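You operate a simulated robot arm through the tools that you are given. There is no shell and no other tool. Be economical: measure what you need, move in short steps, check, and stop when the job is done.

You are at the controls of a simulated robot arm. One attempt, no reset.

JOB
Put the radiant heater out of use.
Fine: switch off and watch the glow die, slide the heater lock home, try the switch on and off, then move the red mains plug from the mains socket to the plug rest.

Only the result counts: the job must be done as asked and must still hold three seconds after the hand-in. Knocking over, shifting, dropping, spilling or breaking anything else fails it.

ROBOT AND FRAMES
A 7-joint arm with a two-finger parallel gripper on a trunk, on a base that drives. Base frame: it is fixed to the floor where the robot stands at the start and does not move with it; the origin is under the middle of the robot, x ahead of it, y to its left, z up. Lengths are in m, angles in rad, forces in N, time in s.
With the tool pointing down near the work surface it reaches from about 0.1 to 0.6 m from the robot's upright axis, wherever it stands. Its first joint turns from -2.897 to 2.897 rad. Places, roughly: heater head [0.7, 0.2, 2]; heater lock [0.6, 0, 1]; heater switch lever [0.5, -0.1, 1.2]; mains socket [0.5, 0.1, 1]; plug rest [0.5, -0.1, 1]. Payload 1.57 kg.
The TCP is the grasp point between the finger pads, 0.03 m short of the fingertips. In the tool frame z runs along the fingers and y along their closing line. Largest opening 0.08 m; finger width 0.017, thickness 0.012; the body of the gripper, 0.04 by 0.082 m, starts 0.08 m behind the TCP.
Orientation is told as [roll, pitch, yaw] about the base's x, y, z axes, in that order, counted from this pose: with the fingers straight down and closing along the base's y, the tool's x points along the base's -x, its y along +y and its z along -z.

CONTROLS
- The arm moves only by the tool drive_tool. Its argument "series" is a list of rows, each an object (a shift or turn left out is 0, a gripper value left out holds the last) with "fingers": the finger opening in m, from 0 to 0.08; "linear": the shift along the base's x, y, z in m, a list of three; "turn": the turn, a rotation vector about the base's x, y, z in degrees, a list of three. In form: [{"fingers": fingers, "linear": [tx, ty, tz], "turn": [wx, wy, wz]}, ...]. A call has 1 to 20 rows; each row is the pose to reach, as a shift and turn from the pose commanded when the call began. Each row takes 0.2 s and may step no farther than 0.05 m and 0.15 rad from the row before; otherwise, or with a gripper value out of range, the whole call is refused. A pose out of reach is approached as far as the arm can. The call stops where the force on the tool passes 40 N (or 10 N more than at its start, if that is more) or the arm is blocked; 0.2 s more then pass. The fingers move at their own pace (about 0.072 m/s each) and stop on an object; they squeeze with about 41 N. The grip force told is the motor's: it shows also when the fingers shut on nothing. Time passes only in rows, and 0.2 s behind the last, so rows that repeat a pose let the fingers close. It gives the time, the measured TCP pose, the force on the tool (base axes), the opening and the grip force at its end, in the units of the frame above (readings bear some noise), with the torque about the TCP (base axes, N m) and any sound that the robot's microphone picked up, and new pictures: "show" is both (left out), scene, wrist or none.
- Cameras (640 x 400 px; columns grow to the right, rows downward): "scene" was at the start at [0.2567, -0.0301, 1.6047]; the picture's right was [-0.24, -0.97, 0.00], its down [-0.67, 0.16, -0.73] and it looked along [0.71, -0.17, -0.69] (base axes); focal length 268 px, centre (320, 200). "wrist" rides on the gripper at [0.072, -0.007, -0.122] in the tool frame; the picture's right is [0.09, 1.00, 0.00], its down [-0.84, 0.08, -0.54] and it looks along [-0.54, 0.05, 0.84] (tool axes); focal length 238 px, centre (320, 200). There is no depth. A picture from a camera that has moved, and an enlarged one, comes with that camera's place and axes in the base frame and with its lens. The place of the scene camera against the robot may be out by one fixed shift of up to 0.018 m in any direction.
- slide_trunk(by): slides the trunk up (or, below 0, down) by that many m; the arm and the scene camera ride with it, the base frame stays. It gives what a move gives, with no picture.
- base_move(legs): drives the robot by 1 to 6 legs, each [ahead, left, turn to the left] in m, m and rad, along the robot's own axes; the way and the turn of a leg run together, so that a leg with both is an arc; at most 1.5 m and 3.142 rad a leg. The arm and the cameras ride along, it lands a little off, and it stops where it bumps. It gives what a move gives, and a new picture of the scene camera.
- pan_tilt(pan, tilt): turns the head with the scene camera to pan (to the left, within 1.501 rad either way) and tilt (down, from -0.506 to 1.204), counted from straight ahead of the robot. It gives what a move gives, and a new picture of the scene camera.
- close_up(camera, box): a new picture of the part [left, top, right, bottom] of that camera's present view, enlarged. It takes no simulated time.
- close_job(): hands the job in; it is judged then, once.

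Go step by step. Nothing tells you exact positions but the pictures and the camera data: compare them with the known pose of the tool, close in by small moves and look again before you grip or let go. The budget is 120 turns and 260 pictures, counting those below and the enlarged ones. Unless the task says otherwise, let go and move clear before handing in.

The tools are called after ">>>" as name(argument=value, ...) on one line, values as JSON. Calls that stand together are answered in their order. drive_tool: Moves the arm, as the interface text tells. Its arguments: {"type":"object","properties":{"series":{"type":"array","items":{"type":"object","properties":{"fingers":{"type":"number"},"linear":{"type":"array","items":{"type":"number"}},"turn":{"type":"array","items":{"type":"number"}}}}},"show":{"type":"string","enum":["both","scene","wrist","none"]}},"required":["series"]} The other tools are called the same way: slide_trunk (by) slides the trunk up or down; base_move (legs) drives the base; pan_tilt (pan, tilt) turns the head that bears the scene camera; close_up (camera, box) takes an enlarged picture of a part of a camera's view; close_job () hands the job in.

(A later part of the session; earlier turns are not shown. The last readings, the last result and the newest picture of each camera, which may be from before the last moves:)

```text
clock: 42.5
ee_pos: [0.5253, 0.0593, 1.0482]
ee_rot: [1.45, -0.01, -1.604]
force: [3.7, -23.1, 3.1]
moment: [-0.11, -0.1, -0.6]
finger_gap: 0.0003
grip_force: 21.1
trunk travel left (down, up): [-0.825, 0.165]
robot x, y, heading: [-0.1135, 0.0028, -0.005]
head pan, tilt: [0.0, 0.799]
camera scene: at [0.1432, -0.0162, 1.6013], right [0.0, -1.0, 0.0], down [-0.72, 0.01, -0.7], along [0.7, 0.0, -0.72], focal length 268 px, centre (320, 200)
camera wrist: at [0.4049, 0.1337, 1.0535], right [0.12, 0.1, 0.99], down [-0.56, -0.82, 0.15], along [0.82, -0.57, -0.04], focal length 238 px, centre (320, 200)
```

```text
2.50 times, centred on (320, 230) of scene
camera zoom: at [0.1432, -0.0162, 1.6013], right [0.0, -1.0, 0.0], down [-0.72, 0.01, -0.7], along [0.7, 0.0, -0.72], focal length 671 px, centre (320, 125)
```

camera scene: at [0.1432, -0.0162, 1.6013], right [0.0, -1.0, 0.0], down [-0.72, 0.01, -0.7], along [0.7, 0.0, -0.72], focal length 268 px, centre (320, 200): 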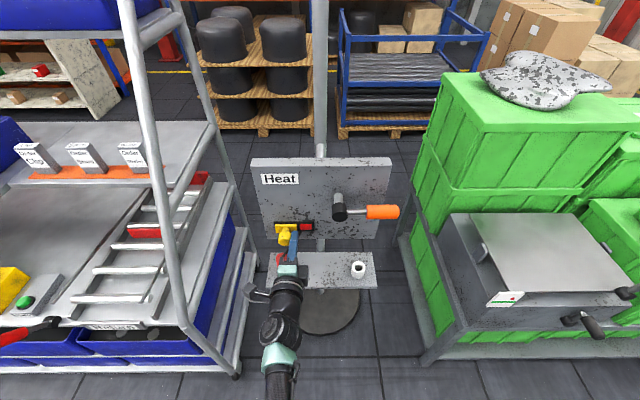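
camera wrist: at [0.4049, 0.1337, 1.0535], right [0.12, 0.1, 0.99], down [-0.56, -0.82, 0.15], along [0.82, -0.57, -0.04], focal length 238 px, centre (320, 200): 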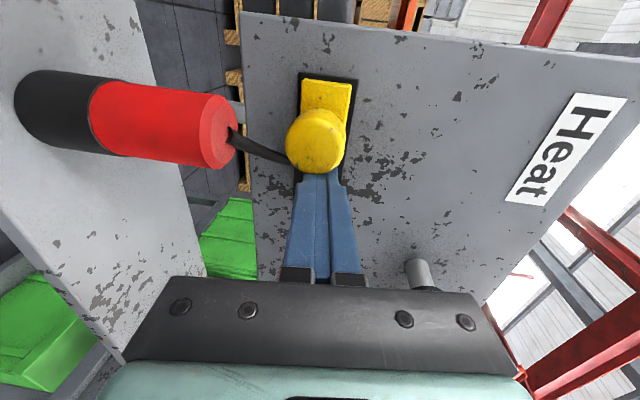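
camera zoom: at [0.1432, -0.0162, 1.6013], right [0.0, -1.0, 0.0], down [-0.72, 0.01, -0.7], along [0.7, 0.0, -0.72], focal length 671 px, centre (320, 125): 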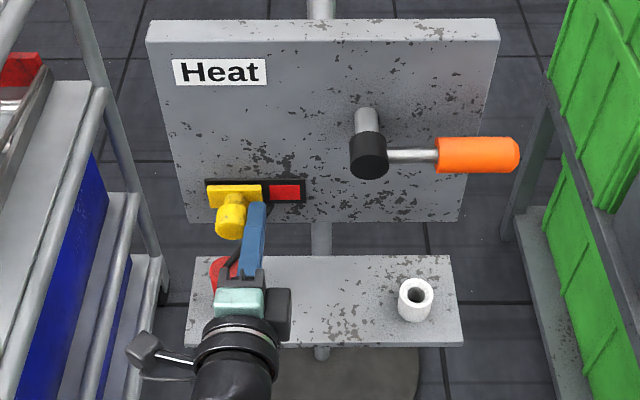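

The lock is at its end stop with the red indicator fully shown. Now I'll back off and return in front of the lever for the try-out.

>>> drive_tool(series=[{"linear": [0, -0.014, 0]}, {"linear": [-0.04, -0.014, 0]}, {"linear": [-0.08, -0.014, 0]}, {"linear": [-0.12, -0.014, 0], "turn": [0, 0, 1]}, {"linear": [-0.14, -0.045, 0.02], "turn": [0, 0, 1]}, {"linear": [-0.14, -0.085, 0.045], "turn": [0, 0, 1]}, {"linear": [-0.14, -0.125, 0.07], "turn": [0, 0, 1], "fingers": 0.08}, {"linear": [-0.14, -0.165, 0.09], "turn": [0, 0, 1], "fingers": 0.08}, {"linear": [-0.14, -0.195, 0.106], "turn": [0, 0, 1], "fingers": 0.08}, {"linear": [-0.14, -0.195, 0.106], "turn": [0, 0, 1]}, {"linear": [-0.1, -0.195, 0.106], "turn": [0, 0, 1]}])

```text
clock: 44.9
ee_pos: [0.4271, -0.1279, 1.1517]
ee_rot: [1.445, -0.016, -1.568]
force: [0.2, -0.6, 0.3]
moment: [0.01, -0.02, 0.04]
finger_gap: 0.0799
grip_force: 0.1
trunk travel left (down, up): [-0.825, 0.165]
robot x, y, heading: [-0.1159, -0.0004, -0.004]
head pan, tilt: [0.0, 0.799]
camera scene: at [0.1451, -0.0122, 1.6009], right [0.0, -1.0, 0.0], down [-0.72, 0.0, -0.7], along [0.7, 0.0, -0.72], focal length 268 px, centre (320, 200)
camera wrist: at [0.3039, -0.057, 1.1593], right [0.12, 0.11, 0.99], down [-0.53, -0.84, 0.16], along [0.84, -0.54, -0.05], focal length 238 px, centre (320, 200)
```

scene: 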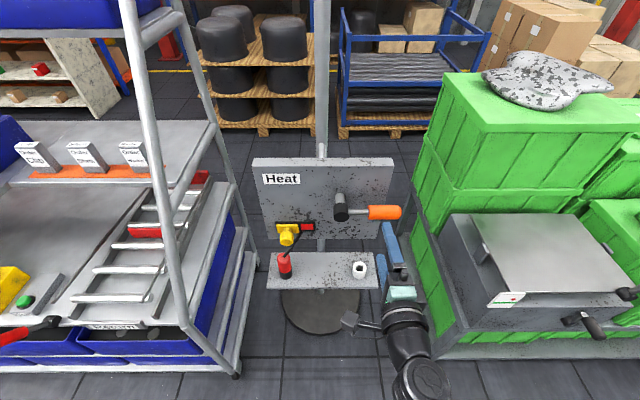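
wrist: 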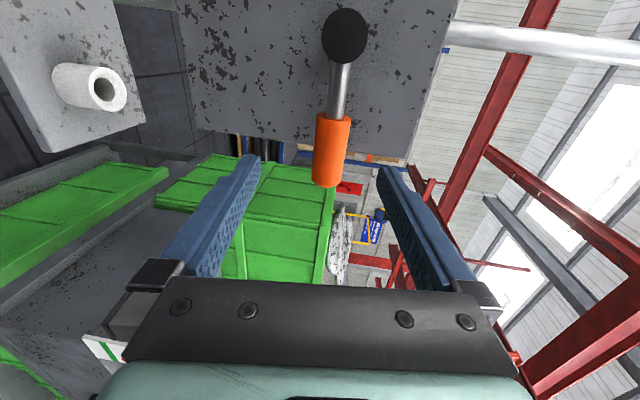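

The lever and tool line up. I'll move in and push the lever up toward "on".

>>> drive_tool(series=[{"linear": [0.04, -0.005, 0.001]}, {"linear": [0.08, -0.005, 0.001]}, {"linear": [0.098, -0.005, 0.001]}, {"linear": [0.098, -0.005, 0.012]}, {"linear": [0.098, -0.004, 0.024]}, {"linear": [0.098, 0, 0.034]}, {"linear": [0.098, 0.004, 0.044]}, {"linear": [0.098, 0.01, 0.053]}, {"linear": [0.098, 0.017, 0.062]}, {"linear": [0.098, 0.025, 0.069]}, {"linear": [0.098, 0.034, 0.075]}])

```text
clock: 47.3
ee_pos: [0.5213, -0.0962, 1.2252]
ee_rot: [1.445, -0.016, -1.572]
force: [-5.8, -9.4, -4.8]
moment: [-0.42, 0.24, -0.06]
finger_gap: 0.0796
grip_force: 0.0
trunk travel left (down, up): [-0.825, 0.165]
robot x, y, heading: [-0.1112, -0.0017, -0.004]
head pan, tilt: [0.0, 0.799]
camera scene: at [0.1427, -0.0135, 1.6013], right [0.0, -1.0, 0.0], down [-0.72, 0.0, -0.7], along [0.7, 0.0, -0.72], focal length 268 px, centre (320, 200)
camera wrist: at [0.4, -0.0237, 1.2327], right [0.12, 0.11, 0.99], down [-0.53, -0.83, 0.16], along [0.84, -0.54, -0.05], focal length 238 px, centre (320, 200)
```

scene: 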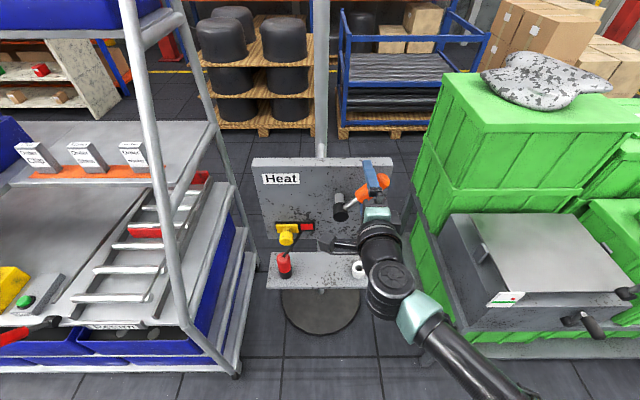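
wrist: 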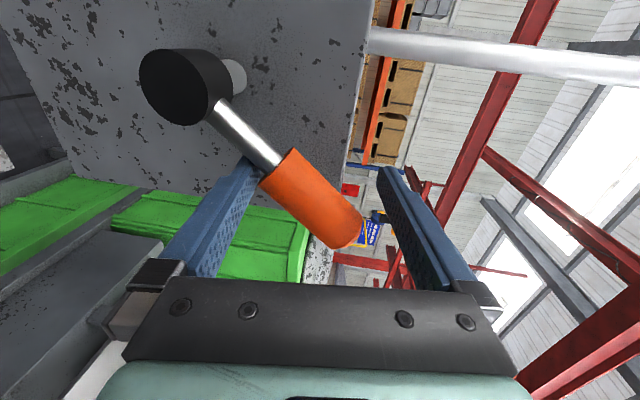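

The lever is close to "on" (about 45°). I'll push a bit more to be sure it reaches the stop, then look at the heater.

>>> drive_tool(series=[{"linear": [0, 0.003, 0.005]}, {"linear": [0, 0.006, 0.01]}, {"linear": [0, 0.009, 0.015]}, {"linear": [0, 0.012, 0.02]}])

>>> pan_tilt(pan=0.2, tilt=-0.4)

```text
clock: 47.9
ee_pos: [0.5216, -0.0962, 1.2252]
ee_rot: [1.428, -0.018, -1.59]
force: [0.9, -7.5, -6.2]
moment: [-0.38, 0.1, 0.02]
finger_gap: 0.08
grip_force: 0.0
trunk travel left (down, up): [-0.825, 0.165]
robot x, y, heading: [-0.1143, 0.0001, -0.007]
head pan, tilt: [0.0, 0.799]
stopped in row 3: the force on the tool passed its limit at 43 N (the readings are from after the stop); the commanded pose is now the measured one
camera scene: at [0.1443, -0.0113, 1.6013], right [0.0, -1.0, 0.0], down [-0.72, 0.0, -0.7], along [0.7, 0.0, -0.72], focal length 268 px, centre (320, 200)
camera wrist: at [0.4017, -0.0213, 1.2351], right [0.14, 0.11, 0.98], down [-0.54, -0.82, 0.17], along [0.83, -0.56, -0.06], focal length 238 px, centre (320, 200)
```

scene: 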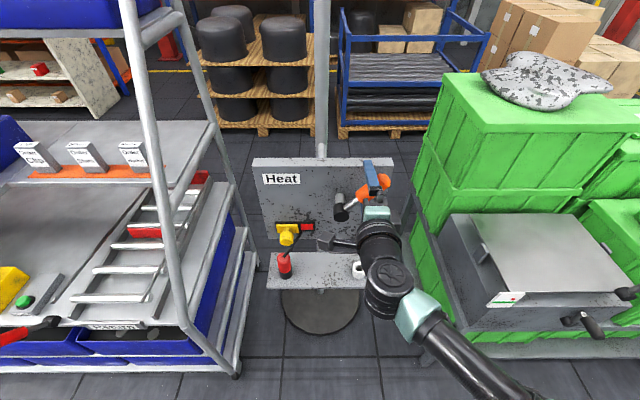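
wrist: 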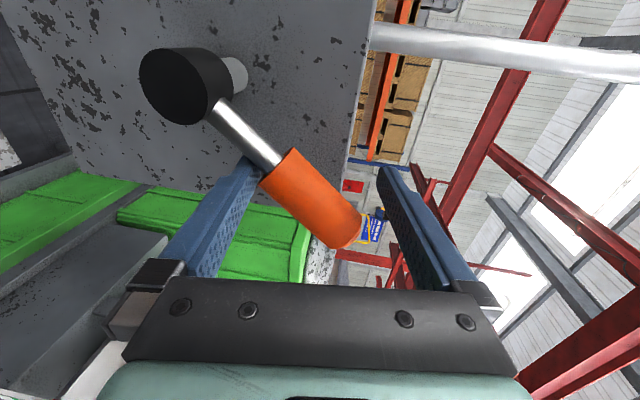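

```text
clock: 49.3
ee_pos: [0.522, -0.0962, 1.2256]
ee_rot: [1.427, -0.016, -1.585]
force: [-2.8, -10.9, -12.9]
moment: [-0.61, 0.24, -0.03]
finger_gap: 0.0802
grip_force: 0.1
trunk travel left (down, up): [-0.825, 0.165]
robot x, y, heading: [-0.1141, 0.0018, -0.009]
head pan, tilt: [0.201, -0.4]
camera scene: at [0.1354, -0.0002, 1.7061], right [0.19, -0.98, 0.0], down [0.38, 0.08, -0.92], along [0.9, 0.18, 0.39], focal length 268 px, centre (320, 200)
```

scene: 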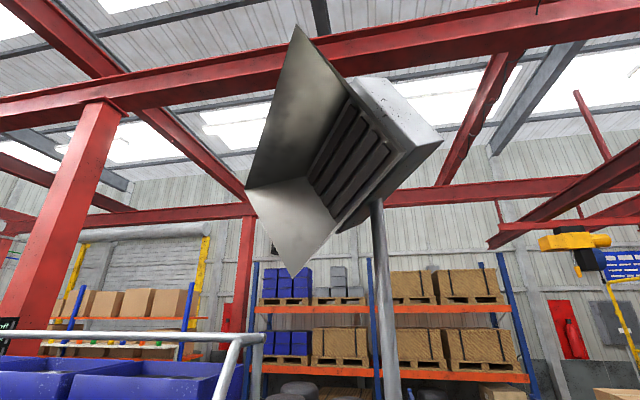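

The lever is at its "on" stop and the heater is dark. I'll check once more after a couple of seconds, then bring the lever back down to off.

>>> drive_tool(series=[{"linear": [0, -0.004, -0.003]}, {}, {}, {}, {}, {}, {}, {}, {}, {}], show="scene")

>>> pan_tilt(pan=0.0, tilt=0.8)

>>> drive_tool(series=[{"linear": [0, -0.011, -0.007]}, {"linear": [0, -0.02, -0.017]}, {"linear": [0, -0.028, -0.029]}, {"linear": [0, -0.034, -0.04]}, {"linear": [0, -0.038, -0.051]}, {"linear": [0, -0.04, -0.062]}, {"linear": [0, -0.04, -0.073]}, {"linear": [0, -0.039, -0.084]}, {"linear": [0, -0.037, -0.093]}, {"linear": [0, -0.034, -0.1]}, {"linear": [0, -0.031, -0.107]}])

```text
clock: 51.5
ee_pos: [0.522, -0.0961, 1.2255]
ee_rot: [1.427, -0.015, -1.587]
force: [-1.8, -12.1, -12.7]
moment: [-0.59, 0.13, -0.08]
finger_gap: 0.0801
grip_force: 0.1
trunk travel left (down, up): [-0.825, 0.165]
robot x, y, heading: [-0.1152, 0.0012, -0.003]
head pan, tilt: [0.201, -0.4]
camera scene: at [0.1356, -0.0001, 1.7062], right [0.2, -0.98, 0.0], down [0.38, 0.08, -0.92], along [0.9, 0.18, 0.39], focal length 268 px, centre (320, 200)
```

scene: 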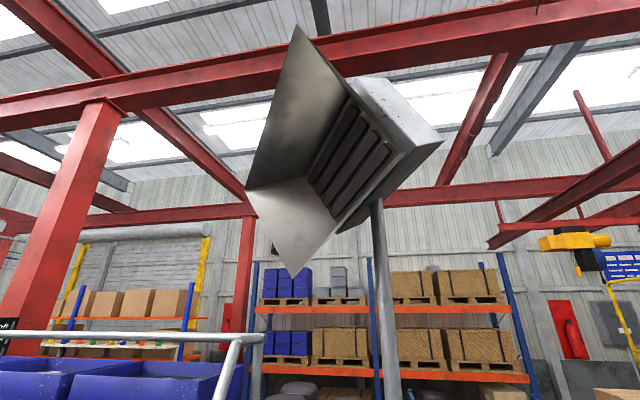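

```text
clock: 52.9
ee_pos: [0.5209, -0.0977, 1.2256]
ee_rot: [1.429, -0.015, -1.586]
force: [-1.2, -11.7, -11.9]
moment: [-0.58, 0.16, -0.08]
finger_gap: 0.08
grip_force: 0.0
trunk travel left (down, up): [-0.825, 0.165]
robot x, y, heading: [-0.1137, -0.001, -0.008]
head pan, tilt: [0.0, 0.799]
camera scene: at [0.1444, -0.0145, 1.6011], right [0.0, -1.0, 0.0], down [-0.72, 0.0, -0.7], along [0.7, 0.0, -0.72], focal length 268 px, centre (320, 200)
```

scene: 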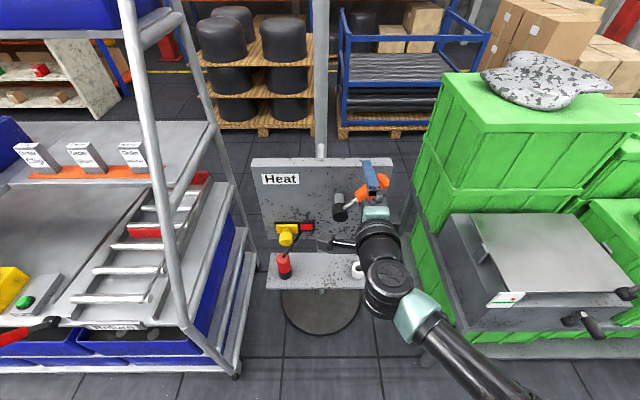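

```text
clock: 55.3
ee_pos: [0.5208, -0.1265, 1.1252]
ee_rot: [1.443, -0.018, -1.588]
force: [7.2, -7.1, 23.1]
moment: [0.49, 0.09, -0.08]
finger_gap: 0.0803
grip_force: 0.4
trunk travel left (down, up): [-0.825, 0.165]
robot x, y, heading: [-0.115, 0.0043, -0.003]
head pan, tilt: [0.0, 0.799]
camera scene: at [0.1412, -0.0129, 1.6021], right [0.0, -1.0, 0.0], down [-0.72, 0.0, -0.7], along [0.7, 0.0, -0.72], focal length 268 px, centre (320, 200)
camera wrist: at [0.4003, -0.0524, 1.1341], right [0.13, 0.11, 0.99], down [-0.54, -0.82, 0.16], along [0.83, -0.56, -0.05], focal length 238 px, centre (320, 200)
```

scene: 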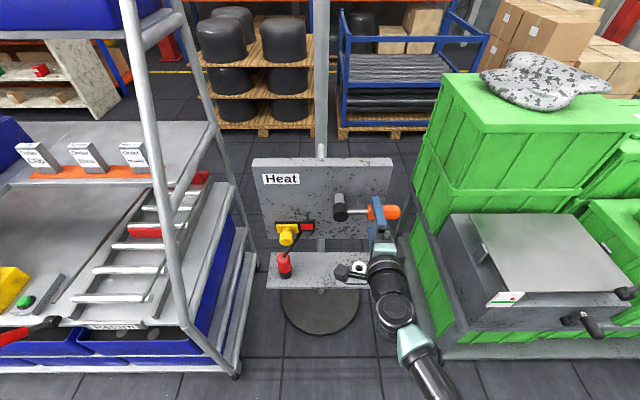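
wrist: 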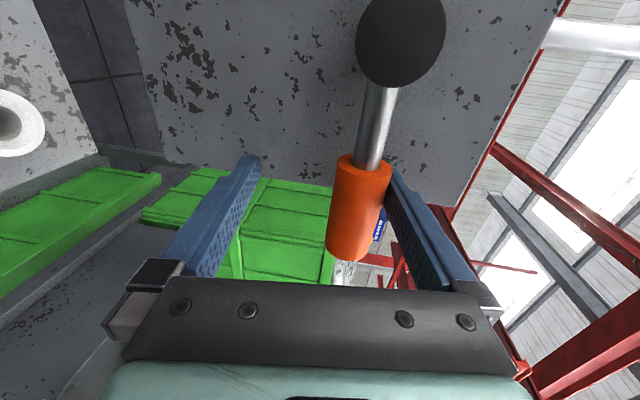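

The lever is back down against the off stop. I'll ease off, retreat and re-orient the tool for the plug: fingers closing along y, pointing forward and down.

>>> drive_tool(series=[{"linear": [0, -0.002, 0.006]}, {"linear": [-0.04, -0.002, 0.006]}, {"linear": [-0.08, -0.002, 0.006]}, {"linear": [-0.12, -0.002, 0.01]}, {"linear": [-0.14, 0.01, 0.02], "turn": [-8, 0, 0]}, {"linear": [-0.14, 0.02, 0.03], "turn": [-16, 0, 0]}, {"linear": [-0.14, 0.03, 0.04], "turn": [-24, 0, 0]}, {"linear": [-0.14, 0.04, 0.04], "turn": [-32, 0, 0]}, {"linear": [-0.14, 0.05, 0.04], "turn": [-40, 0, 0]}, {"linear": [-0.14, 0.06, 0.04], "turn": [-48, 0, 0]}, {"linear": [-0.14, 0.07, 0.04], "turn": [-56, 0, 0]}, {"linear": [-0.14, 0.08, 0.04], "turn": [-64, 0, 0]}, {"linear": [-0.14, 0.09, 0.04], "turn": [-72, 0, 0]}, {"linear": [-0.14, 0.1, 0.04], "turn": [-80, 0, 0]}, {"linear": [-0.14, 0.11, 0.04], "turn": [-88, 0, 0]}, {"linear": [-0.14, 0.12, 0.04], "turn": [-90, 0, 0]}])

```text
clock: 58.7
ee_pos: [0.3804, -0.0046, 1.1598]
ee_rot: [-2.278, -1.549, 2.14]
force: [-0.3, -0.1, 0.3]
moment: [0.0, 0.02, -0.03]
finger_gap: 0.0801
grip_force: 0.0
trunk travel left (down, up): [-0.825, 0.165]
robot x, y, heading: [-0.112, -0.0011, -0.002]
head pan, tilt: [0.0, 0.799]
camera scene: at [0.1429, -0.0118, 1.6013], right [0.0, -1.0, 0.0], down [-0.72, 0.0, -0.7], along [0.7, 0.0, -0.72], focal length 268 px, centre (320, 200)
camera wrist: at [0.2597, 0.0048, 1.0871], right [0.14, 0.98, -0.11], down [-0.54, 0.17, 0.83], along [0.83, -0.06, 0.55], focal length 238 px, centre (320, 200)
```

scene: 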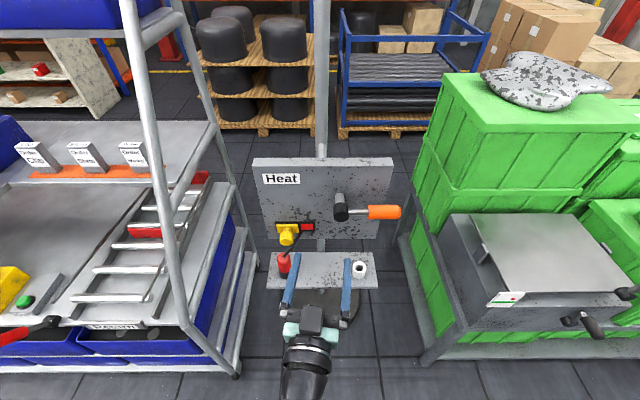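
wrist: 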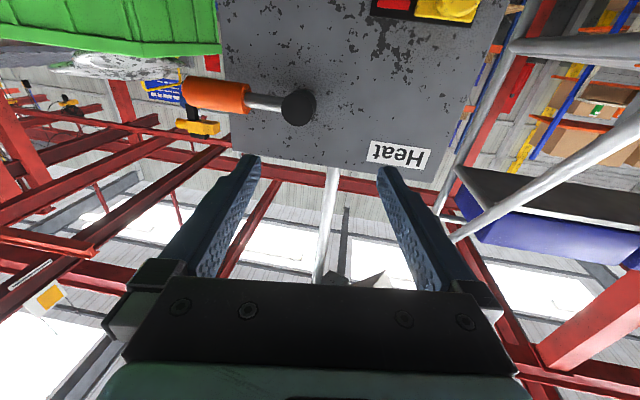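

Fingers now close along y. I'll correct the yaw, then pitch the tool about 45° downward.

>>> drive_tool(series=[{"turn": [0, 0, 7.3]}], show="none")

>>> drive_tool(series=[{"turn": [0, 8, 0], "linear": [0, 0.02, 0]}, {"turn": [0, 16, 0], "linear": [0, 0.04, 0]}, {"turn": [0, 24, 0], "linear": [0, 0.055, 0]}, {"turn": [0, 32, 0], "linear": [0, 0.07, 0]}, {"turn": [0, 40, 0], "linear": [0, 0.085, 0]}, {"turn": [0, 45, 0], "linear": [0, 0.1, 0]}, {"turn": [0, 45, 0], "linear": [0, 0.1, 0]}])

```text
clock: 59.1
ee_pos: [0.379, -0.0042, 1.161]
ee_rot: [-2.356, -1.549, 2.341]
force: [0.0, -0.3, -0.3]
moment: [-0.01, 0.0, 0.04]
finger_gap: 0.0799
grip_force: 0.1
trunk travel left (down, up): [-0.825, 0.165]
robot x, y, heading: [-0.114, 0.0015, -0.005]
head pan, tilt: [0.0, 0.799]
```

```text
clock: 60.7
ee_pos: [0.3796, 0.0845, 1.1582]
ee_rot: [-0.062, -0.85, 0.044]
force: [0.6, -0.9, 0.5]
moment: [0.02, -0.02, 0.01]
finger_gap: 0.0799
grip_force: 0.1
out of reach, approached as far as the arm can: row 5, 6, 7
trunk travel left (down, up): [-0.825, 0.165]
robot x, y, heading: [-0.1132, 0.0016, -0.007]
head pan, tilt: [0.0, 0.799]
camera scene: at [0.1426, -0.0126, 1.6014], right [0.0, -1.0, 0.0], down [-0.72, 0.0, -0.7], along [0.7, 0.0, -0.72], focal length 268 px, centre (320, 200)
camera wrist: at [0.2415, 0.0786, 1.184], right [-0.06, 0.99, -0.11], down [0.14, 0.12, 0.98], along [0.99, 0.04, -0.15], focal length 238 px, centre (320, 200)
```

scene: 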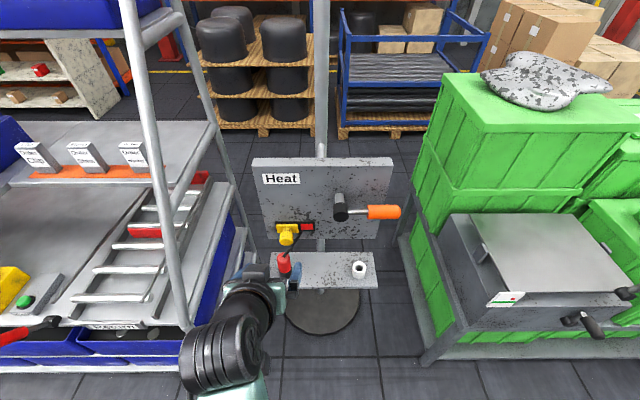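
wrist: 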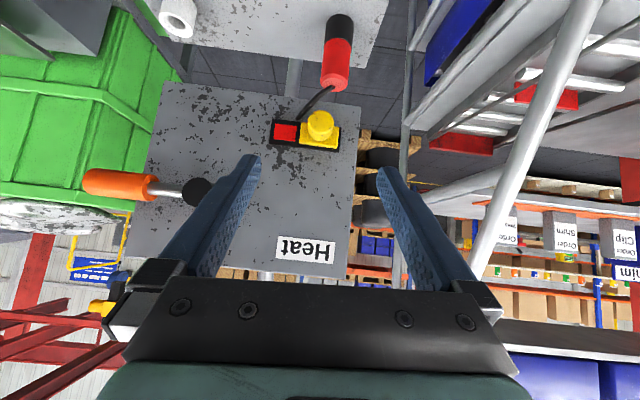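

The plug top is near [0.506,0.095,0.997] with red body down to about z 0.954; the rest is near [0.508,-0.11,0.945]. I'll move to a stand-off on a 45° line toward the plug and straighten the tool.

>>> drive_tool(series=[{"turn": [0.8, 1.2, 0], "linear": [0.02, 0.003, -0.03]}, {"turn": [1.6, 2.4, 0], "linear": [0.04, 0.006, -0.065]}, {"turn": [2.35, 3.7, 0.15], "linear": [0.055, 0.0105, -0.1]}, {"turn": [2.35, 3.7, 0.15], "linear": [0.063, 0.0105, -0.115]}, {"turn": [2.35, 3.7, 0.15], "linear": [0.063, 0.0105, -0.115]}])

>>> close_up(camera="scene", box=[230, 190, 410, 310])

```text
clock: 61.9
ee_pos: [0.4419, 0.1094, 1.0449]
ee_rot: [0.021, -0.736, -0.018]
force: [1.0, 0.1, -0.3]
moment: [0.01, -0.01, 0.0]
finger_gap: 0.0799
grip_force: 0.0
out of reach, approached as far as the arm can: row 1, 3, 4, 5
trunk travel left (down, up): [-0.825, 0.165]
robot x, y, heading: [-0.1102, -0.0018, 0.001]
head pan, tilt: [0.0, 0.799]
camera scene: at [0.1424, -0.0119, 1.6014], right [0.0, -1.0, 0.0], down [-0.72, 0.0, -0.7], along [0.7, 0.0, -0.72], focal length 268 px, centre (320, 200)
camera wrist: at [0.3066, 0.1021, 1.0876], right [-0.06, 1.0, -0.05], down [0.26, 0.06, 0.96], along [0.96, 0.05, -0.26], focal length 238 px, centre (320, 200)
```

scene: 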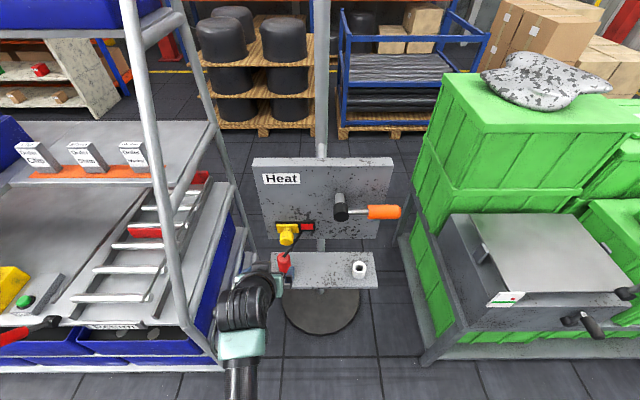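
wrist: 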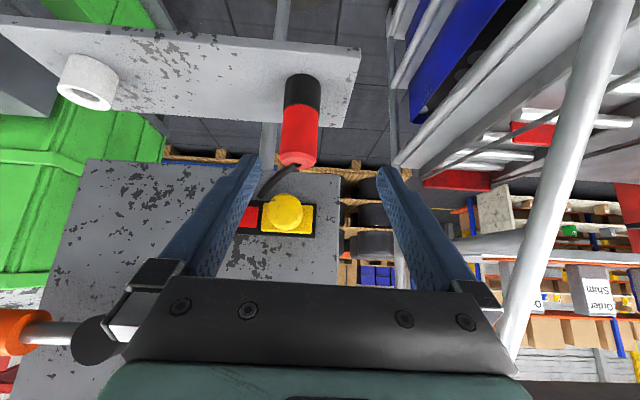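

```text
3.33 times, centred on (320, 250) of scene
camera zoom: at [0.1424, -0.0119, 1.6014], right [0.0, -1.0, 0.0], down [-0.72, 0.0, -0.7], along [0.7, 0.0, -0.72], focal length 895 px, centre (320, 33)
```

zoom: 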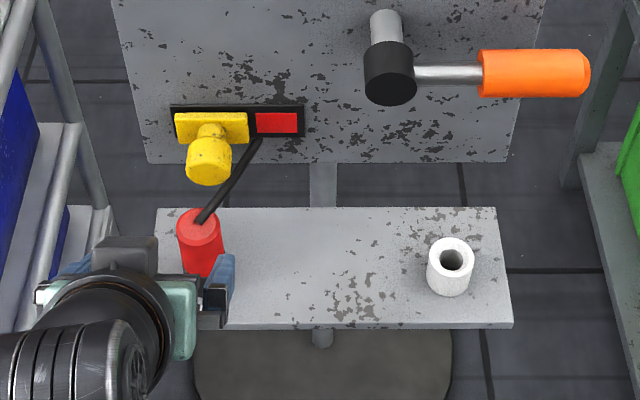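

The arm is near a joint limit in this posture. I'll raise the tool and lower the trunk so the arm reaches the shelf more comfortably.

>>> drive_tool(series=[{"linear": [-0.01, 0, 0.04]}, {"linear": [-0.02, 0, 0.08]}, {"linear": [-0.03, 0, 0.12]}, {"linear": [-0.03, 0, 0.15]}, {"linear": [-0.03, 0, 0.15]}], show="none")

>>> slide_trunk(by=-0.15)

>>> pan_tilt(pan=0.0, tilt=0.7)

```text
clock: 63.1
ee_pos: [0.4119, 0.1119, 1.1963]
ee_rot: [0.025, -0.735, -0.019]
force: [0.3, 0.6, 0.8]
moment: [-0.02, 0.0, 0.01]
finger_gap: 0.0801
grip_force: 0.0
trunk travel left (down, up): [-0.825, 0.165]
robot x, y, heading: [-0.1168, -0.0016, -0.004]
head pan, tilt: [0.0, 0.799]
```

```text
clock: 64.8
ee_pos: [0.412, 0.1111, 1.0474]
ee_rot: [0.027, -0.736, -0.02]
force: [0.1, 0.2, -0.5]
moment: [0.0, -0.01, -0.01]
finger_gap: 0.0797
grip_force: 0.1
trunk travel left (down, up): [-0.675, 0.315]
robot x, y, heading: [-0.1171, -0.0014, -0.007]
head pan, tilt: [0.0, 0.799]
```

```text
clock: 65.5
ee_pos: [0.4136, 0.1117, 1.0473]
ee_rot: [0.027, -0.733, -0.018]
force: [0.2, 0.0, 0.0]
moment: [0.01, 0.0, 0.0]
finger_gap: 0.0799
grip_force: 0.1
trunk travel left (down, up): [-0.675, 0.315]
robot x, y, heading: [-0.1147, 0.0037, -0.002]
head pan, tilt: [0.0, 0.7]
camera scene: at [0.1472, -0.012, 1.4595], right [0.0, -1.0, 0.0], down [-0.64, 0.0, -0.76], along [0.76, 0.0, -0.64], focal length 268 px, centre (320, 200)
```

scene: 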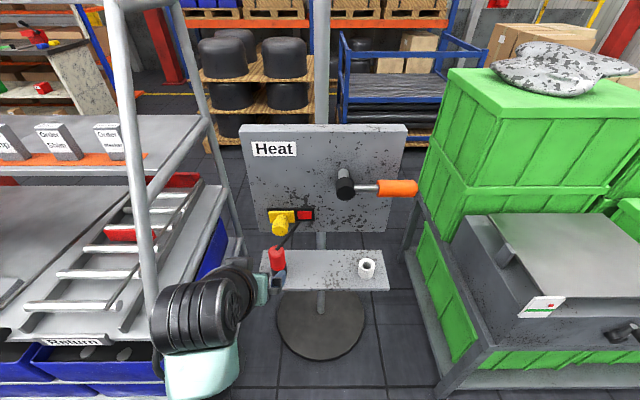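

I'll move onto the approach line centred on the plug (y≈0.091), a short stand-off away.

>>> drive_tool(series=[{"linear": [0.02, -0.01, -0.01], "turn": [-0.6, 0, 0]}, {"linear": [0.05, -0.0205, -0.027], "turn": [-1.15, 0, 0]}, {"linear": [0.05, -0.0205, -0.027], "turn": [-1.15, 0, 0]}])

```text
clock: 66.3
ee_pos: [0.4612, 0.1076, 1.0173]
ee_rot: [-0.008, -0.738, -0.005]
force: [0.0, -0.1, -0.4]
moment: [0.0, 0.01, 0.01]
finger_gap: 0.0799
grip_force: 0.1
out of reach, approached as far as the arm can: row 1, 2, 3
trunk travel left (down, up): [-0.675, 0.315]
robot x, y, heading: [-0.1153, 0.0012, -0.005]
head pan, tilt: [0.0, 0.7]
camera scene: at [0.1468, -0.012, 1.4596], right [0.0, -1.0, 0.0], down [-0.64, 0.0, -0.77], along [0.77, 0.0, -0.64], focal length 268 px, centre (320, 200)
camera wrist: at [0.3256, 0.1025, 1.0592], right [-0.06, 1.0, -0.07], down [0.26, 0.08, 0.96], along [0.97, 0.04, -0.26], focal length 238 px, centre (320, 200)
```

scene: 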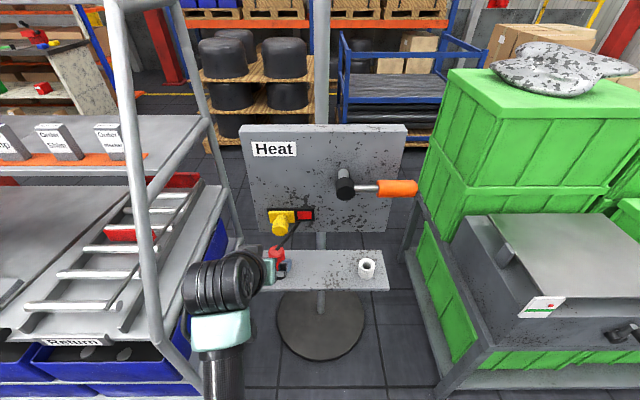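
wrist: 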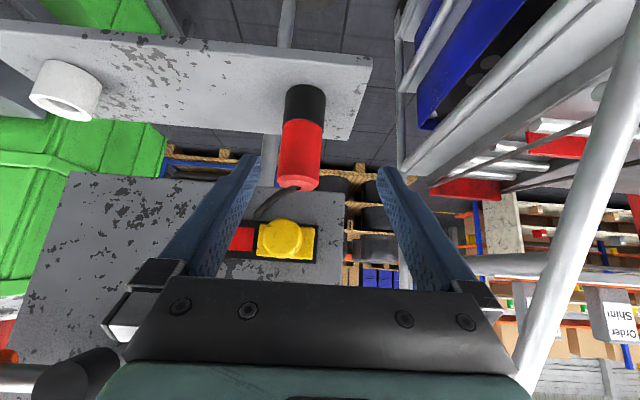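

The arm is still pinned against a joint limit, its elbow having drifted to one side. I'll retreat and return the tool to plain downward over mid-workspace to unwind it.

>>> drive_tool(series=[{"linear": [-0.03, 0, 0.03]}, {"linear": [-0.05, 0, 0.07]}, {"linear": [-0.06, 0, 0.11]}, {"linear": [-0.06, -0.01, 0.14], "turn": [0, 7, 0]}, {"linear": [-0.06, -0.03, 0.15], "turn": [0, 14, 0]}, {"linear": [-0.06, -0.05, 0.15], "turn": [0, 21, 0]}, {"linear": [-0.06, -0.08, 0.15], "turn": [0, 28, 0]}, {"linear": [-0.06, -0.11, 0.15], "turn": [0, 35, 0]}, {"linear": [-0.06, -0.14, 0.15], "turn": [0, 42, 0]}, {"linear": [-0.06, -0.14, 0.15], "turn": [0, 42, 0]}])

```text
clock: 68.5
ee_pos: [0.5419, 0.0619, 1.1589]
ee_rot: [-0.019, -0.029, -0.07]
force: [4.8, -3.7, 22.9]
moment: [0.58, -0.55, -0.15]
finger_gap: 0.08
grip_force: 0.1
out of reach, approached as far as the arm can: row 4, 5, 6, 7, 8, 9, 10
trunk travel left (down, up): [-0.675, 0.315]
robot x, y, heading: [-0.1121, -0.0009, -0.001]
head pan, tilt: [0.0, 0.7]
camera scene: at [0.1451, -0.0136, 1.4605], right [0.0, -1.0, 0.0], down [-0.64, 0.0, -0.77], along [0.77, 0.0, -0.64], focal length 268 px, centre (320, 200)
camera wrist: at [0.4658, 0.0625, 1.2789], right [-0.02, 1.0, -0.02], down [0.83, 0.03, 0.56], along [0.56, -0.01, -0.83], focal length 238 px, centre (320, 200)
```

scene: 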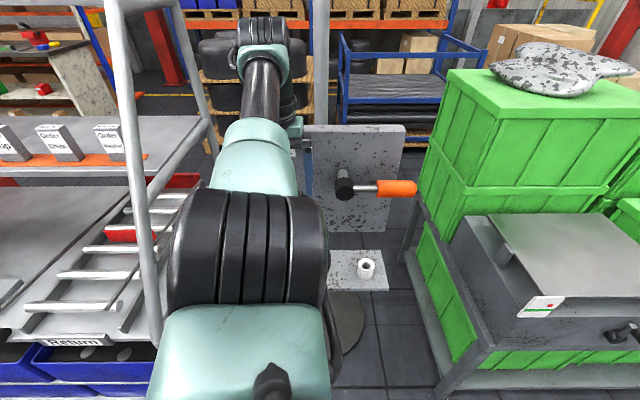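
wrist: 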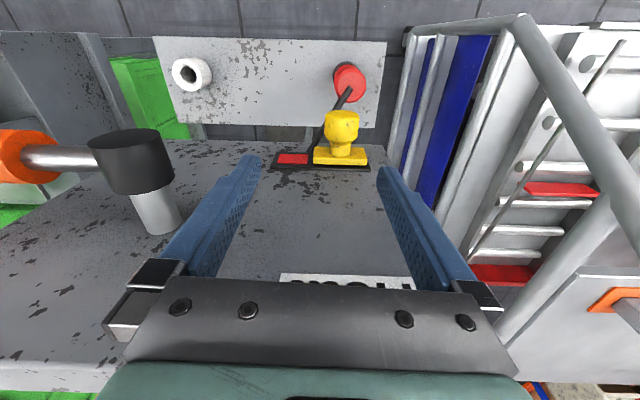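

The arm strayed forward while unwinding and the hand is leaning lightly on the panel. I'll lift straight up with the trunk to get clear.

>>> slide_trunk(by=0.2)

>>> drive_tool(series=[{}, {}])

```text
clock: 70.7
ee_pos: [0.5397, 0.0635, 1.3502]
ee_rot: [-0.022, -0.009, -0.066]
force: [0.6, 0.6, 0.6]
moment: [0.0, -0.01, -0.01]
finger_gap: 0.0801
grip_force: 0.2
trunk travel left (down, up): [-0.875, 0.115]
robot x, y, heading: [-0.1139, -0.001, -0.008]
head pan, tilt: [0.0, 0.7]
```

```text
clock: 71.3
ee_pos: [0.5405, 0.064, 1.3505]
ee_rot: [-0.023, -0.008, -0.067]
force: [-0.4, 0.0, -0.2]
moment: [0.01, 0.02, -0.01]
finger_gap: 0.0802
grip_force: 0.0
trunk travel left (down, up): [-0.875, 0.115]
robot x, y, heading: [-0.112, 0.0012, -0.007]
head pan, tilt: [0.0, 0.7]
camera scene: at [0.1472, -0.012, 1.6595], right [0.0, -1.0, 0.0], down [-0.64, 0.0, -0.76], along [0.76, 0.0, -0.64], focal length 268 px, centre (320, 200)
camera wrist: at [0.4666, 0.0649, 1.4719], right [-0.03, 1.0, -0.02], down [0.84, 0.03, 0.55], along [0.55, -0.01, -0.84], focal length 238 px, centre (320, 200)
```

scene: 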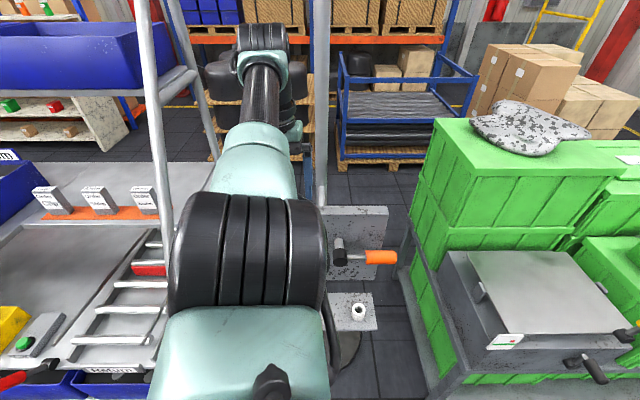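
wrist: 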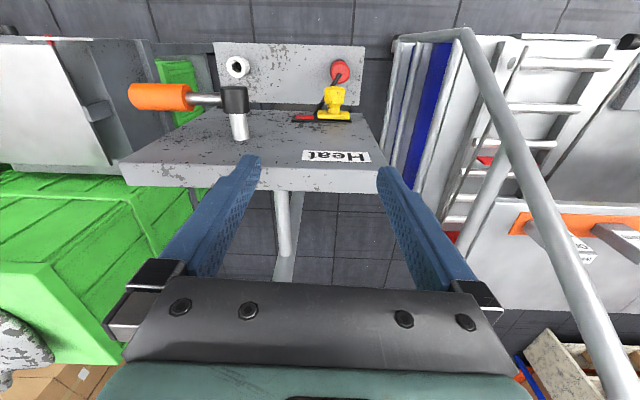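

The panel, lever and lock all look undisturbed, and the arm is in a natural elbow-up posture again. I'll bring the tool back toward the robot in a small step to check it responds.

>>> drive_tool(series=[{"linear": [-0.03, 0, 0]}, {"linear": [-0.06, 0, 0]}, {"linear": [-0.09, 0.01, 0]}, {"linear": [-0.12, 0.02, 0], "turn": [1.2, 0, 3.8]}, {"linear": [-0.12, 0.02, 0], "turn": [1.2, 0, 3.8]}])

```text
clock: 72.5
ee_pos: [0.5149, 0.1254, 1.3397]
ee_rot: [-0.003, -0.007, -0.006]
force: [-0.2, 0.3, 0.6]
moment: [0.02, -0.01, 0.05]
finger_gap: 0.0804
grip_force: 0.2
out of reach, approached as far as the arm can: row 1, 2, 3, 4, 5
trunk travel left (down, up): [-0.875, 0.115]
robot x, y, heading: [-0.1159, -0.0005, -0.0]
head pan, tilt: [0.0, 0.7]
camera scene: at [0.1474, -0.0129, 1.6595], right [0.0, -1.0, 0.0], down [-0.64, 0.0, -0.76], along [0.76, 0.0, -0.64], focal length 268 px, centre (320, 200)
camera wrist: at [0.4419, 0.1188, 1.4612], right [-0.09, 1.0, 0.0], down [0.83, 0.07, 0.55], along [0.55, 0.04, -0.84], focal length 238 px, centre (320, 200)
```

scene: 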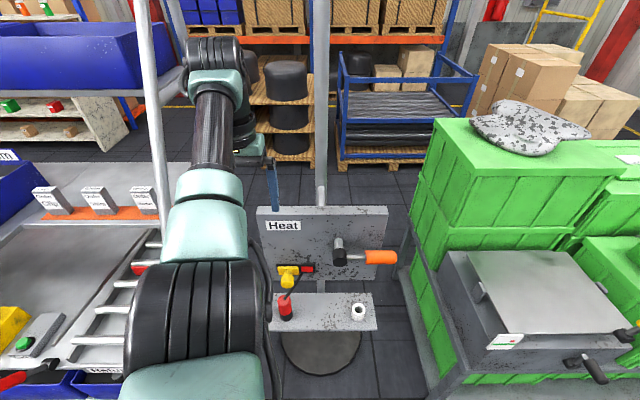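
wrist: 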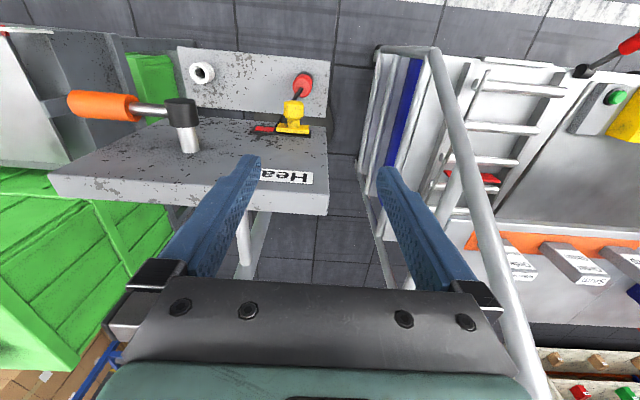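

The arm is in a contorted wrist configuration. I'll first back the base off for free space, then unwind safely by retracing the rotations.

>>> base_move(legs=[[-0.3, 0, 0]])

>>> drive_tool(series=[{"turn": [0, 0, -8]}, {"turn": [0, 0, -16]}, {"turn": [0, 0, -24]}, {"turn": [0, 0, -24]}], show="scene")

```text
clock: 74.5
ee_pos: [0.2207, 0.1225, 1.3391]
ee_rot: [-0.004, -0.006, -0.015]
force: [0.0, 0.7, -0.7]
moment: [-0.01, 0.0, 0.0]
finger_gap: 0.0799
grip_force: 0.1
trunk travel left (down, up): [-0.875, 0.115]
robot x, y, heading: [-0.4134, 0.0047, -0.009]
head pan, tilt: [0.0, 0.7]
camera scene: at [-0.1469, -0.0114, 1.6594], right [-0.01, -1.0, 0.0], down [-0.64, 0.01, -0.76], along [0.76, -0.01, -0.64], focal length 268 px, centre (320, 200)
```

scene: 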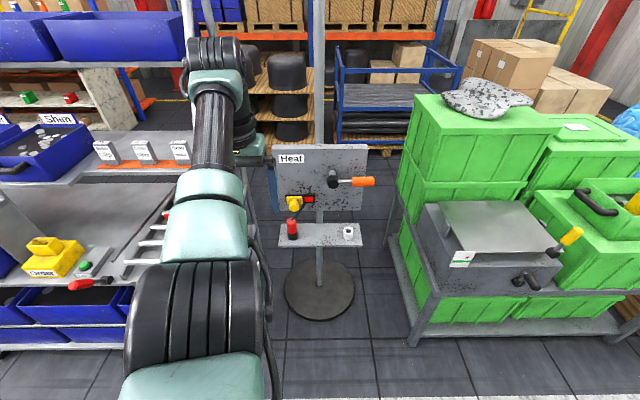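

```text
clock: 75.5
ee_pos: [0.2206, 0.1225, 1.34]
ee_rot: [-0.004, -0.007, -0.435]
force: [0.1, 0.1, -0.8]
moment: [-0.02, 0.04, 0.04]
finger_gap: 0.0802
grip_force: 0.1
trunk travel left (down, up): [-0.875, 0.115]
robot x, y, heading: [-0.4054, 0.0065, -0.01]
head pan, tilt: [0.0, 0.7]
camera scene: at [-0.1471, -0.0114, 1.6595], right [-0.01, -1.0, 0.0], down [-0.64, 0.01, -0.76], along [0.76, -0.01, -0.64], focal length 268 px, centre (320, 200)
```

scene: 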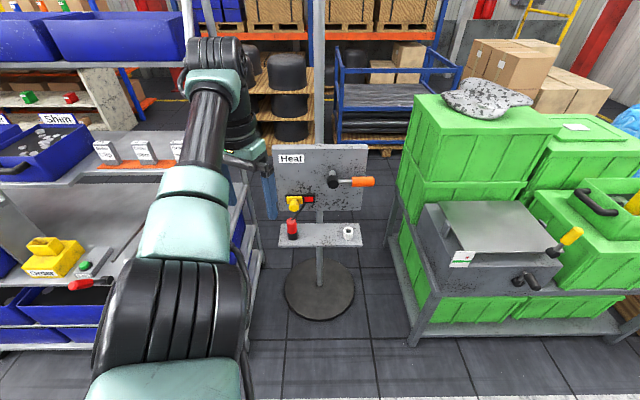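

Yawing clockwise works without hitting limits. I'll try drawing the tool in toward the robot in this yaw.

>>> drive_tool(series=[{"linear": [-0.03, -0.02, 0], "turn": [0, 0, -6]}, {"linear": [-0.06, -0.04, 0], "turn": [0, 0, -12]}, {"linear": [-0.09, -0.06, 0], "turn": [0, 0, -18]}, {"linear": [-0.12, -0.08, 0], "turn": [0, 0, -24]}, {"linear": [-0.14, -0.1, 0], "turn": [0, 0, -30]}, {"linear": [-0.14, -0.1, 0], "turn": [0, 0, -36]}], show="scene")

```text
clock: 76.9
ee_pos: [0.0797, 0.0228, 1.3402]
ee_rot: [-0.007, -0.007, -1.064]
force: [0.6, 0.4, 0.1]
moment: [0.0, -0.01, -0.02]
finger_gap: 0.0801
grip_force: 0.1
trunk travel left (down, up): [-0.875, 0.115]
robot x, y, heading: [-0.4147, 0.0024, -0.013]
head pan, tilt: [0.0, 0.7]
camera scene: at [-0.1474, -0.0109, 1.6595], right [-0.01, -1.0, 0.0], down [-0.64, 0.01, -0.76], along [0.76, -0.01, -0.64], focal length 268 px, centre (320, 200)
```

scene: 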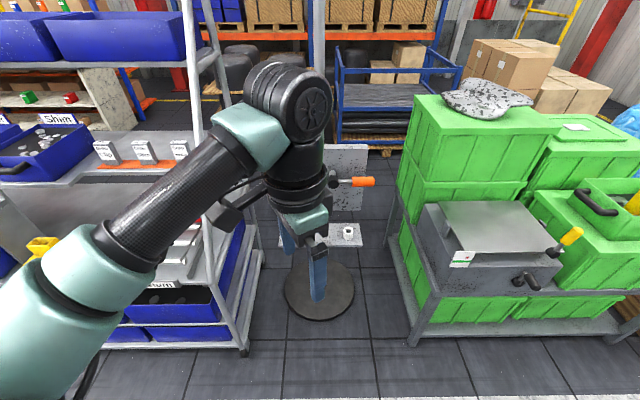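

The arm has unwound nicely here. I'll test turning the yaw back toward zero at this closer position.

>>> drive_tool(series=[{"turn": [0, 0, 8]}, {"turn": [0, 0, 16]}, {"turn": [0, 0, 24]}, {"turn": [0, 0, 32]}, {"turn": [0, 0, 40]}, {"turn": [0, 0, 48]}, {"turn": [0, 0, 56]}, {"turn": [0, 0, 61]}, {"turn": [0, 0, 61]}], show="scene")

```text
clock: 78.9
ee_pos: [0.2205, 0.0979, 1.3178]
ee_rot: [-0.021, 0.001, -0.057]
force: [0.2, 0.1, 0.5]
moment: [0.03, -0.01, -0.01]
finger_gap: 0.0801
grip_force: 0.1
out of reach, approached as far as the arm can: row 1, 2, 3, 4, 5, 6, 7, 8, 9
trunk travel left (down, up): [-0.875, 0.115]
robot x, y, heading: [-0.4083, -0.0004, -0.01]
head pan, tilt: [0.0, 0.7]
camera scene: at [-0.1472, -0.0126, 1.6595], right [-0.01, -1.0, 0.0], down [-0.64, 0.01, -0.76], along [0.76, -0.01, -0.64], focal length 268 px, centre (320, 200)
```

scene: 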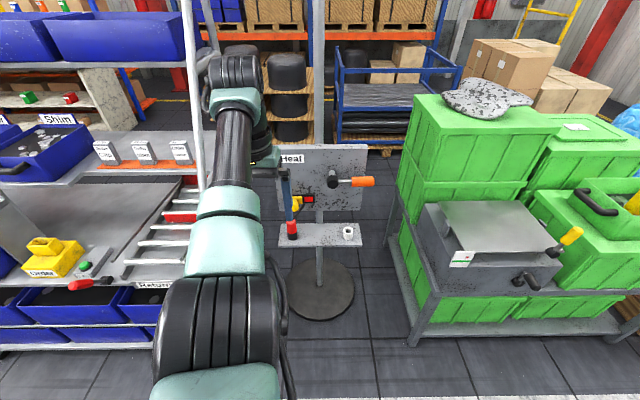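

Positive yaw runs into the last joint's limit in this posture. The gripper is symmetric, so I'll use the opposite yaw (−180°), which should be mid-range.

>>> drive_tool(series=[{"turn": [0, 0, -8]}, {"turn": [0, 0, -16]}, {"turn": [0, 0, -24]}, {"turn": [0, 0, -32]}, {"turn": [0, 0, -40]}, {"turn": [0, 0, -48]}, {"turn": [0, 0, -56]}, {"turn": [0, 0, -64]}, {"turn": [0, 0, -72]}, {"turn": [0, 0, -80]}, {"turn": [0, 0, -88]}, {"turn": [0, 0, -96]}, {"turn": [0, 0, -104]}, {"turn": [0, 0, -112]}, {"turn": [0, 0, -120]}, {"turn": [0, 0, -128]}, {"turn": [0, 0, -136]}, {"turn": [0, 0, -144]}, {"turn": [0, 0, -152]}], show="none")

>>> drive_tool(series=[{"turn": [0, 0, -8]}, {"turn": [0, 0, -16]}, {"turn": [0, 0, -24]}, {"turn": [0, 0, -24]}])

```text
clock: 82.9
ee_pos: [0.2228, 0.1027, 1.3213]
ee_rot: [-0.022, 0.0, -2.711]
force: [-0.1, 0.1, 0.6]
moment: [-0.02, 0.01, 0.0]
finger_gap: 0.0799
grip_force: 0.1
trunk travel left (down, up): [-0.875, 0.115]
robot x, y, heading: [-0.4073, 0.0018, -0.01]
head pan, tilt: [0.0, 0.7]
```

```text
clock: 83.9
ee_pos: [0.2227, 0.1024, 1.322]
ee_rot: [-0.021, -0.001, -3.13]
force: [0.8, -0.1, -0.4]
moment: [-0.01, 0.05, 0.03]
finger_gap: 0.0798
grip_force: 0.1
trunk travel left (down, up): [-0.875, 0.115]
robot x, y, heading: [-0.4097, 0.0018, -0.01]
head pan, tilt: [0.0, 0.7]
camera scene: at [-0.1474, -0.0115, 1.6595], right [-0.01, -1.0, 0.0], down [-0.64, 0.01, -0.76], along [0.76, -0.01, -0.64], focal length 268 px, centre (320, 200)
camera wrist: at [0.2938, 0.1074, 1.4439], right [0.1, -0.99, -0.02], down [-0.84, -0.1, 0.54], along [-0.54, -0.04, -0.84], focal length 238 px, centre (320, 200)
```

scene: 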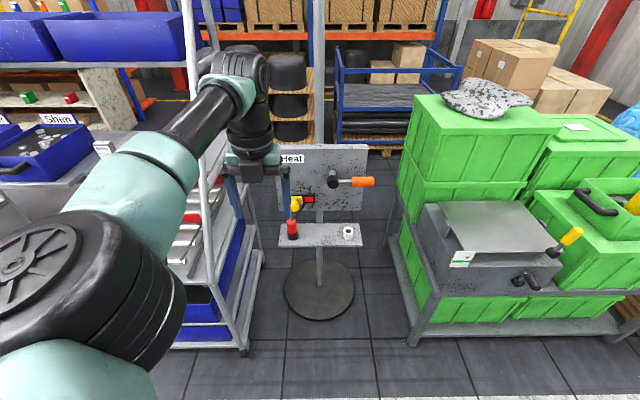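
wrist: 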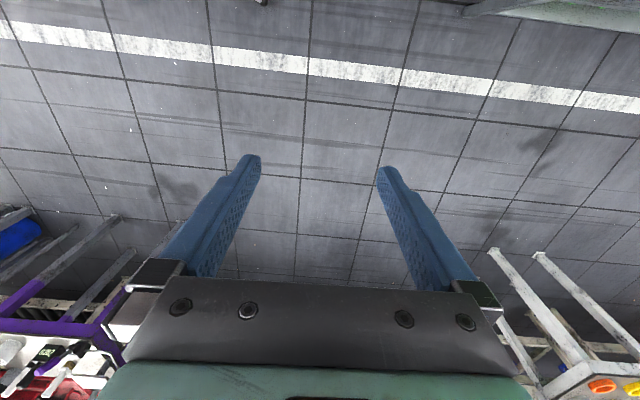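

That yaw works with the camera now on the far side. I'll tilt the tool about 55° forward here in free space.

>>> drive_tool(series=[{"turn": [0, -8, 0], "linear": [0, 0, -0.02]}, {"turn": [0, -16, 0], "linear": [0, 0, -0.04]}, {"turn": [0, -24, 0], "linear": [0, 0, -0.06]}, {"turn": [0, -32, 0], "linear": [0, 0, -0.08]}, {"turn": [0, -40, 0], "linear": [0, 0, -0.1]}, {"turn": [0, -48, 0], "linear": [0, 0, -0.12]}, {"turn": [0, -55, 0], "linear": [0, 0, -0.14]}, {"turn": [0, -55, 0], "linear": [0, 0, -0.14]}])

```text
clock: 85.7
ee_pos: [0.2209, 0.1002, 1.181]
ee_rot: [0.003, 0.962, -3.115]
force: [1.5, -0.5, -0.1]
moment: [0.02, 0.04, -0.02]
finger_gap: 0.08
grip_force: 0.1
trunk travel left (down, up): [-0.875, 0.115]
robot x, y, heading: [-0.4094, 0.0009, -0.012]
head pan, tilt: [0.0, 0.7]
camera scene: at [-0.1472, -0.0114, 1.6595], right [-0.01, -1.0, 0.0], down [-0.64, 0.01, -0.76], along [0.76, -0.01, -0.64], focal length 268 px, centre (320, 200)
camera wrist: at [0.1625, 0.1067, 1.3097], right [0.08, -0.99, 0.08], down [-0.92, -0.1, -0.38], along [0.38, -0.04, -0.92], focal length 238 px, centre (320, 200)
```

scene: 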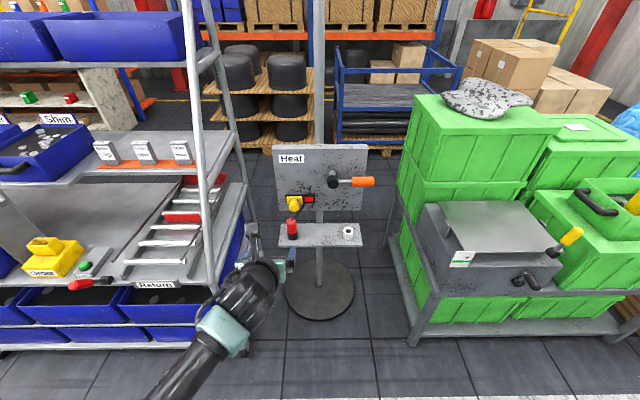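
wrist: 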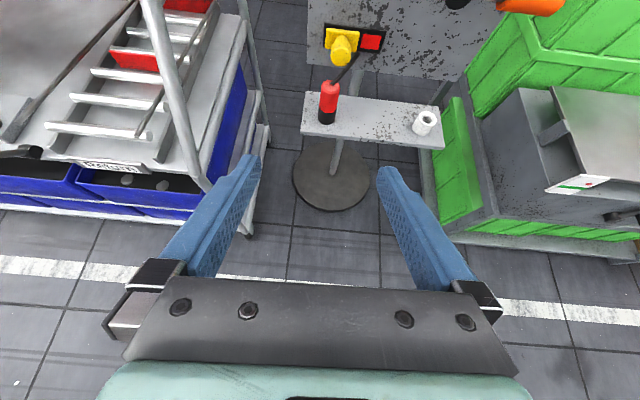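

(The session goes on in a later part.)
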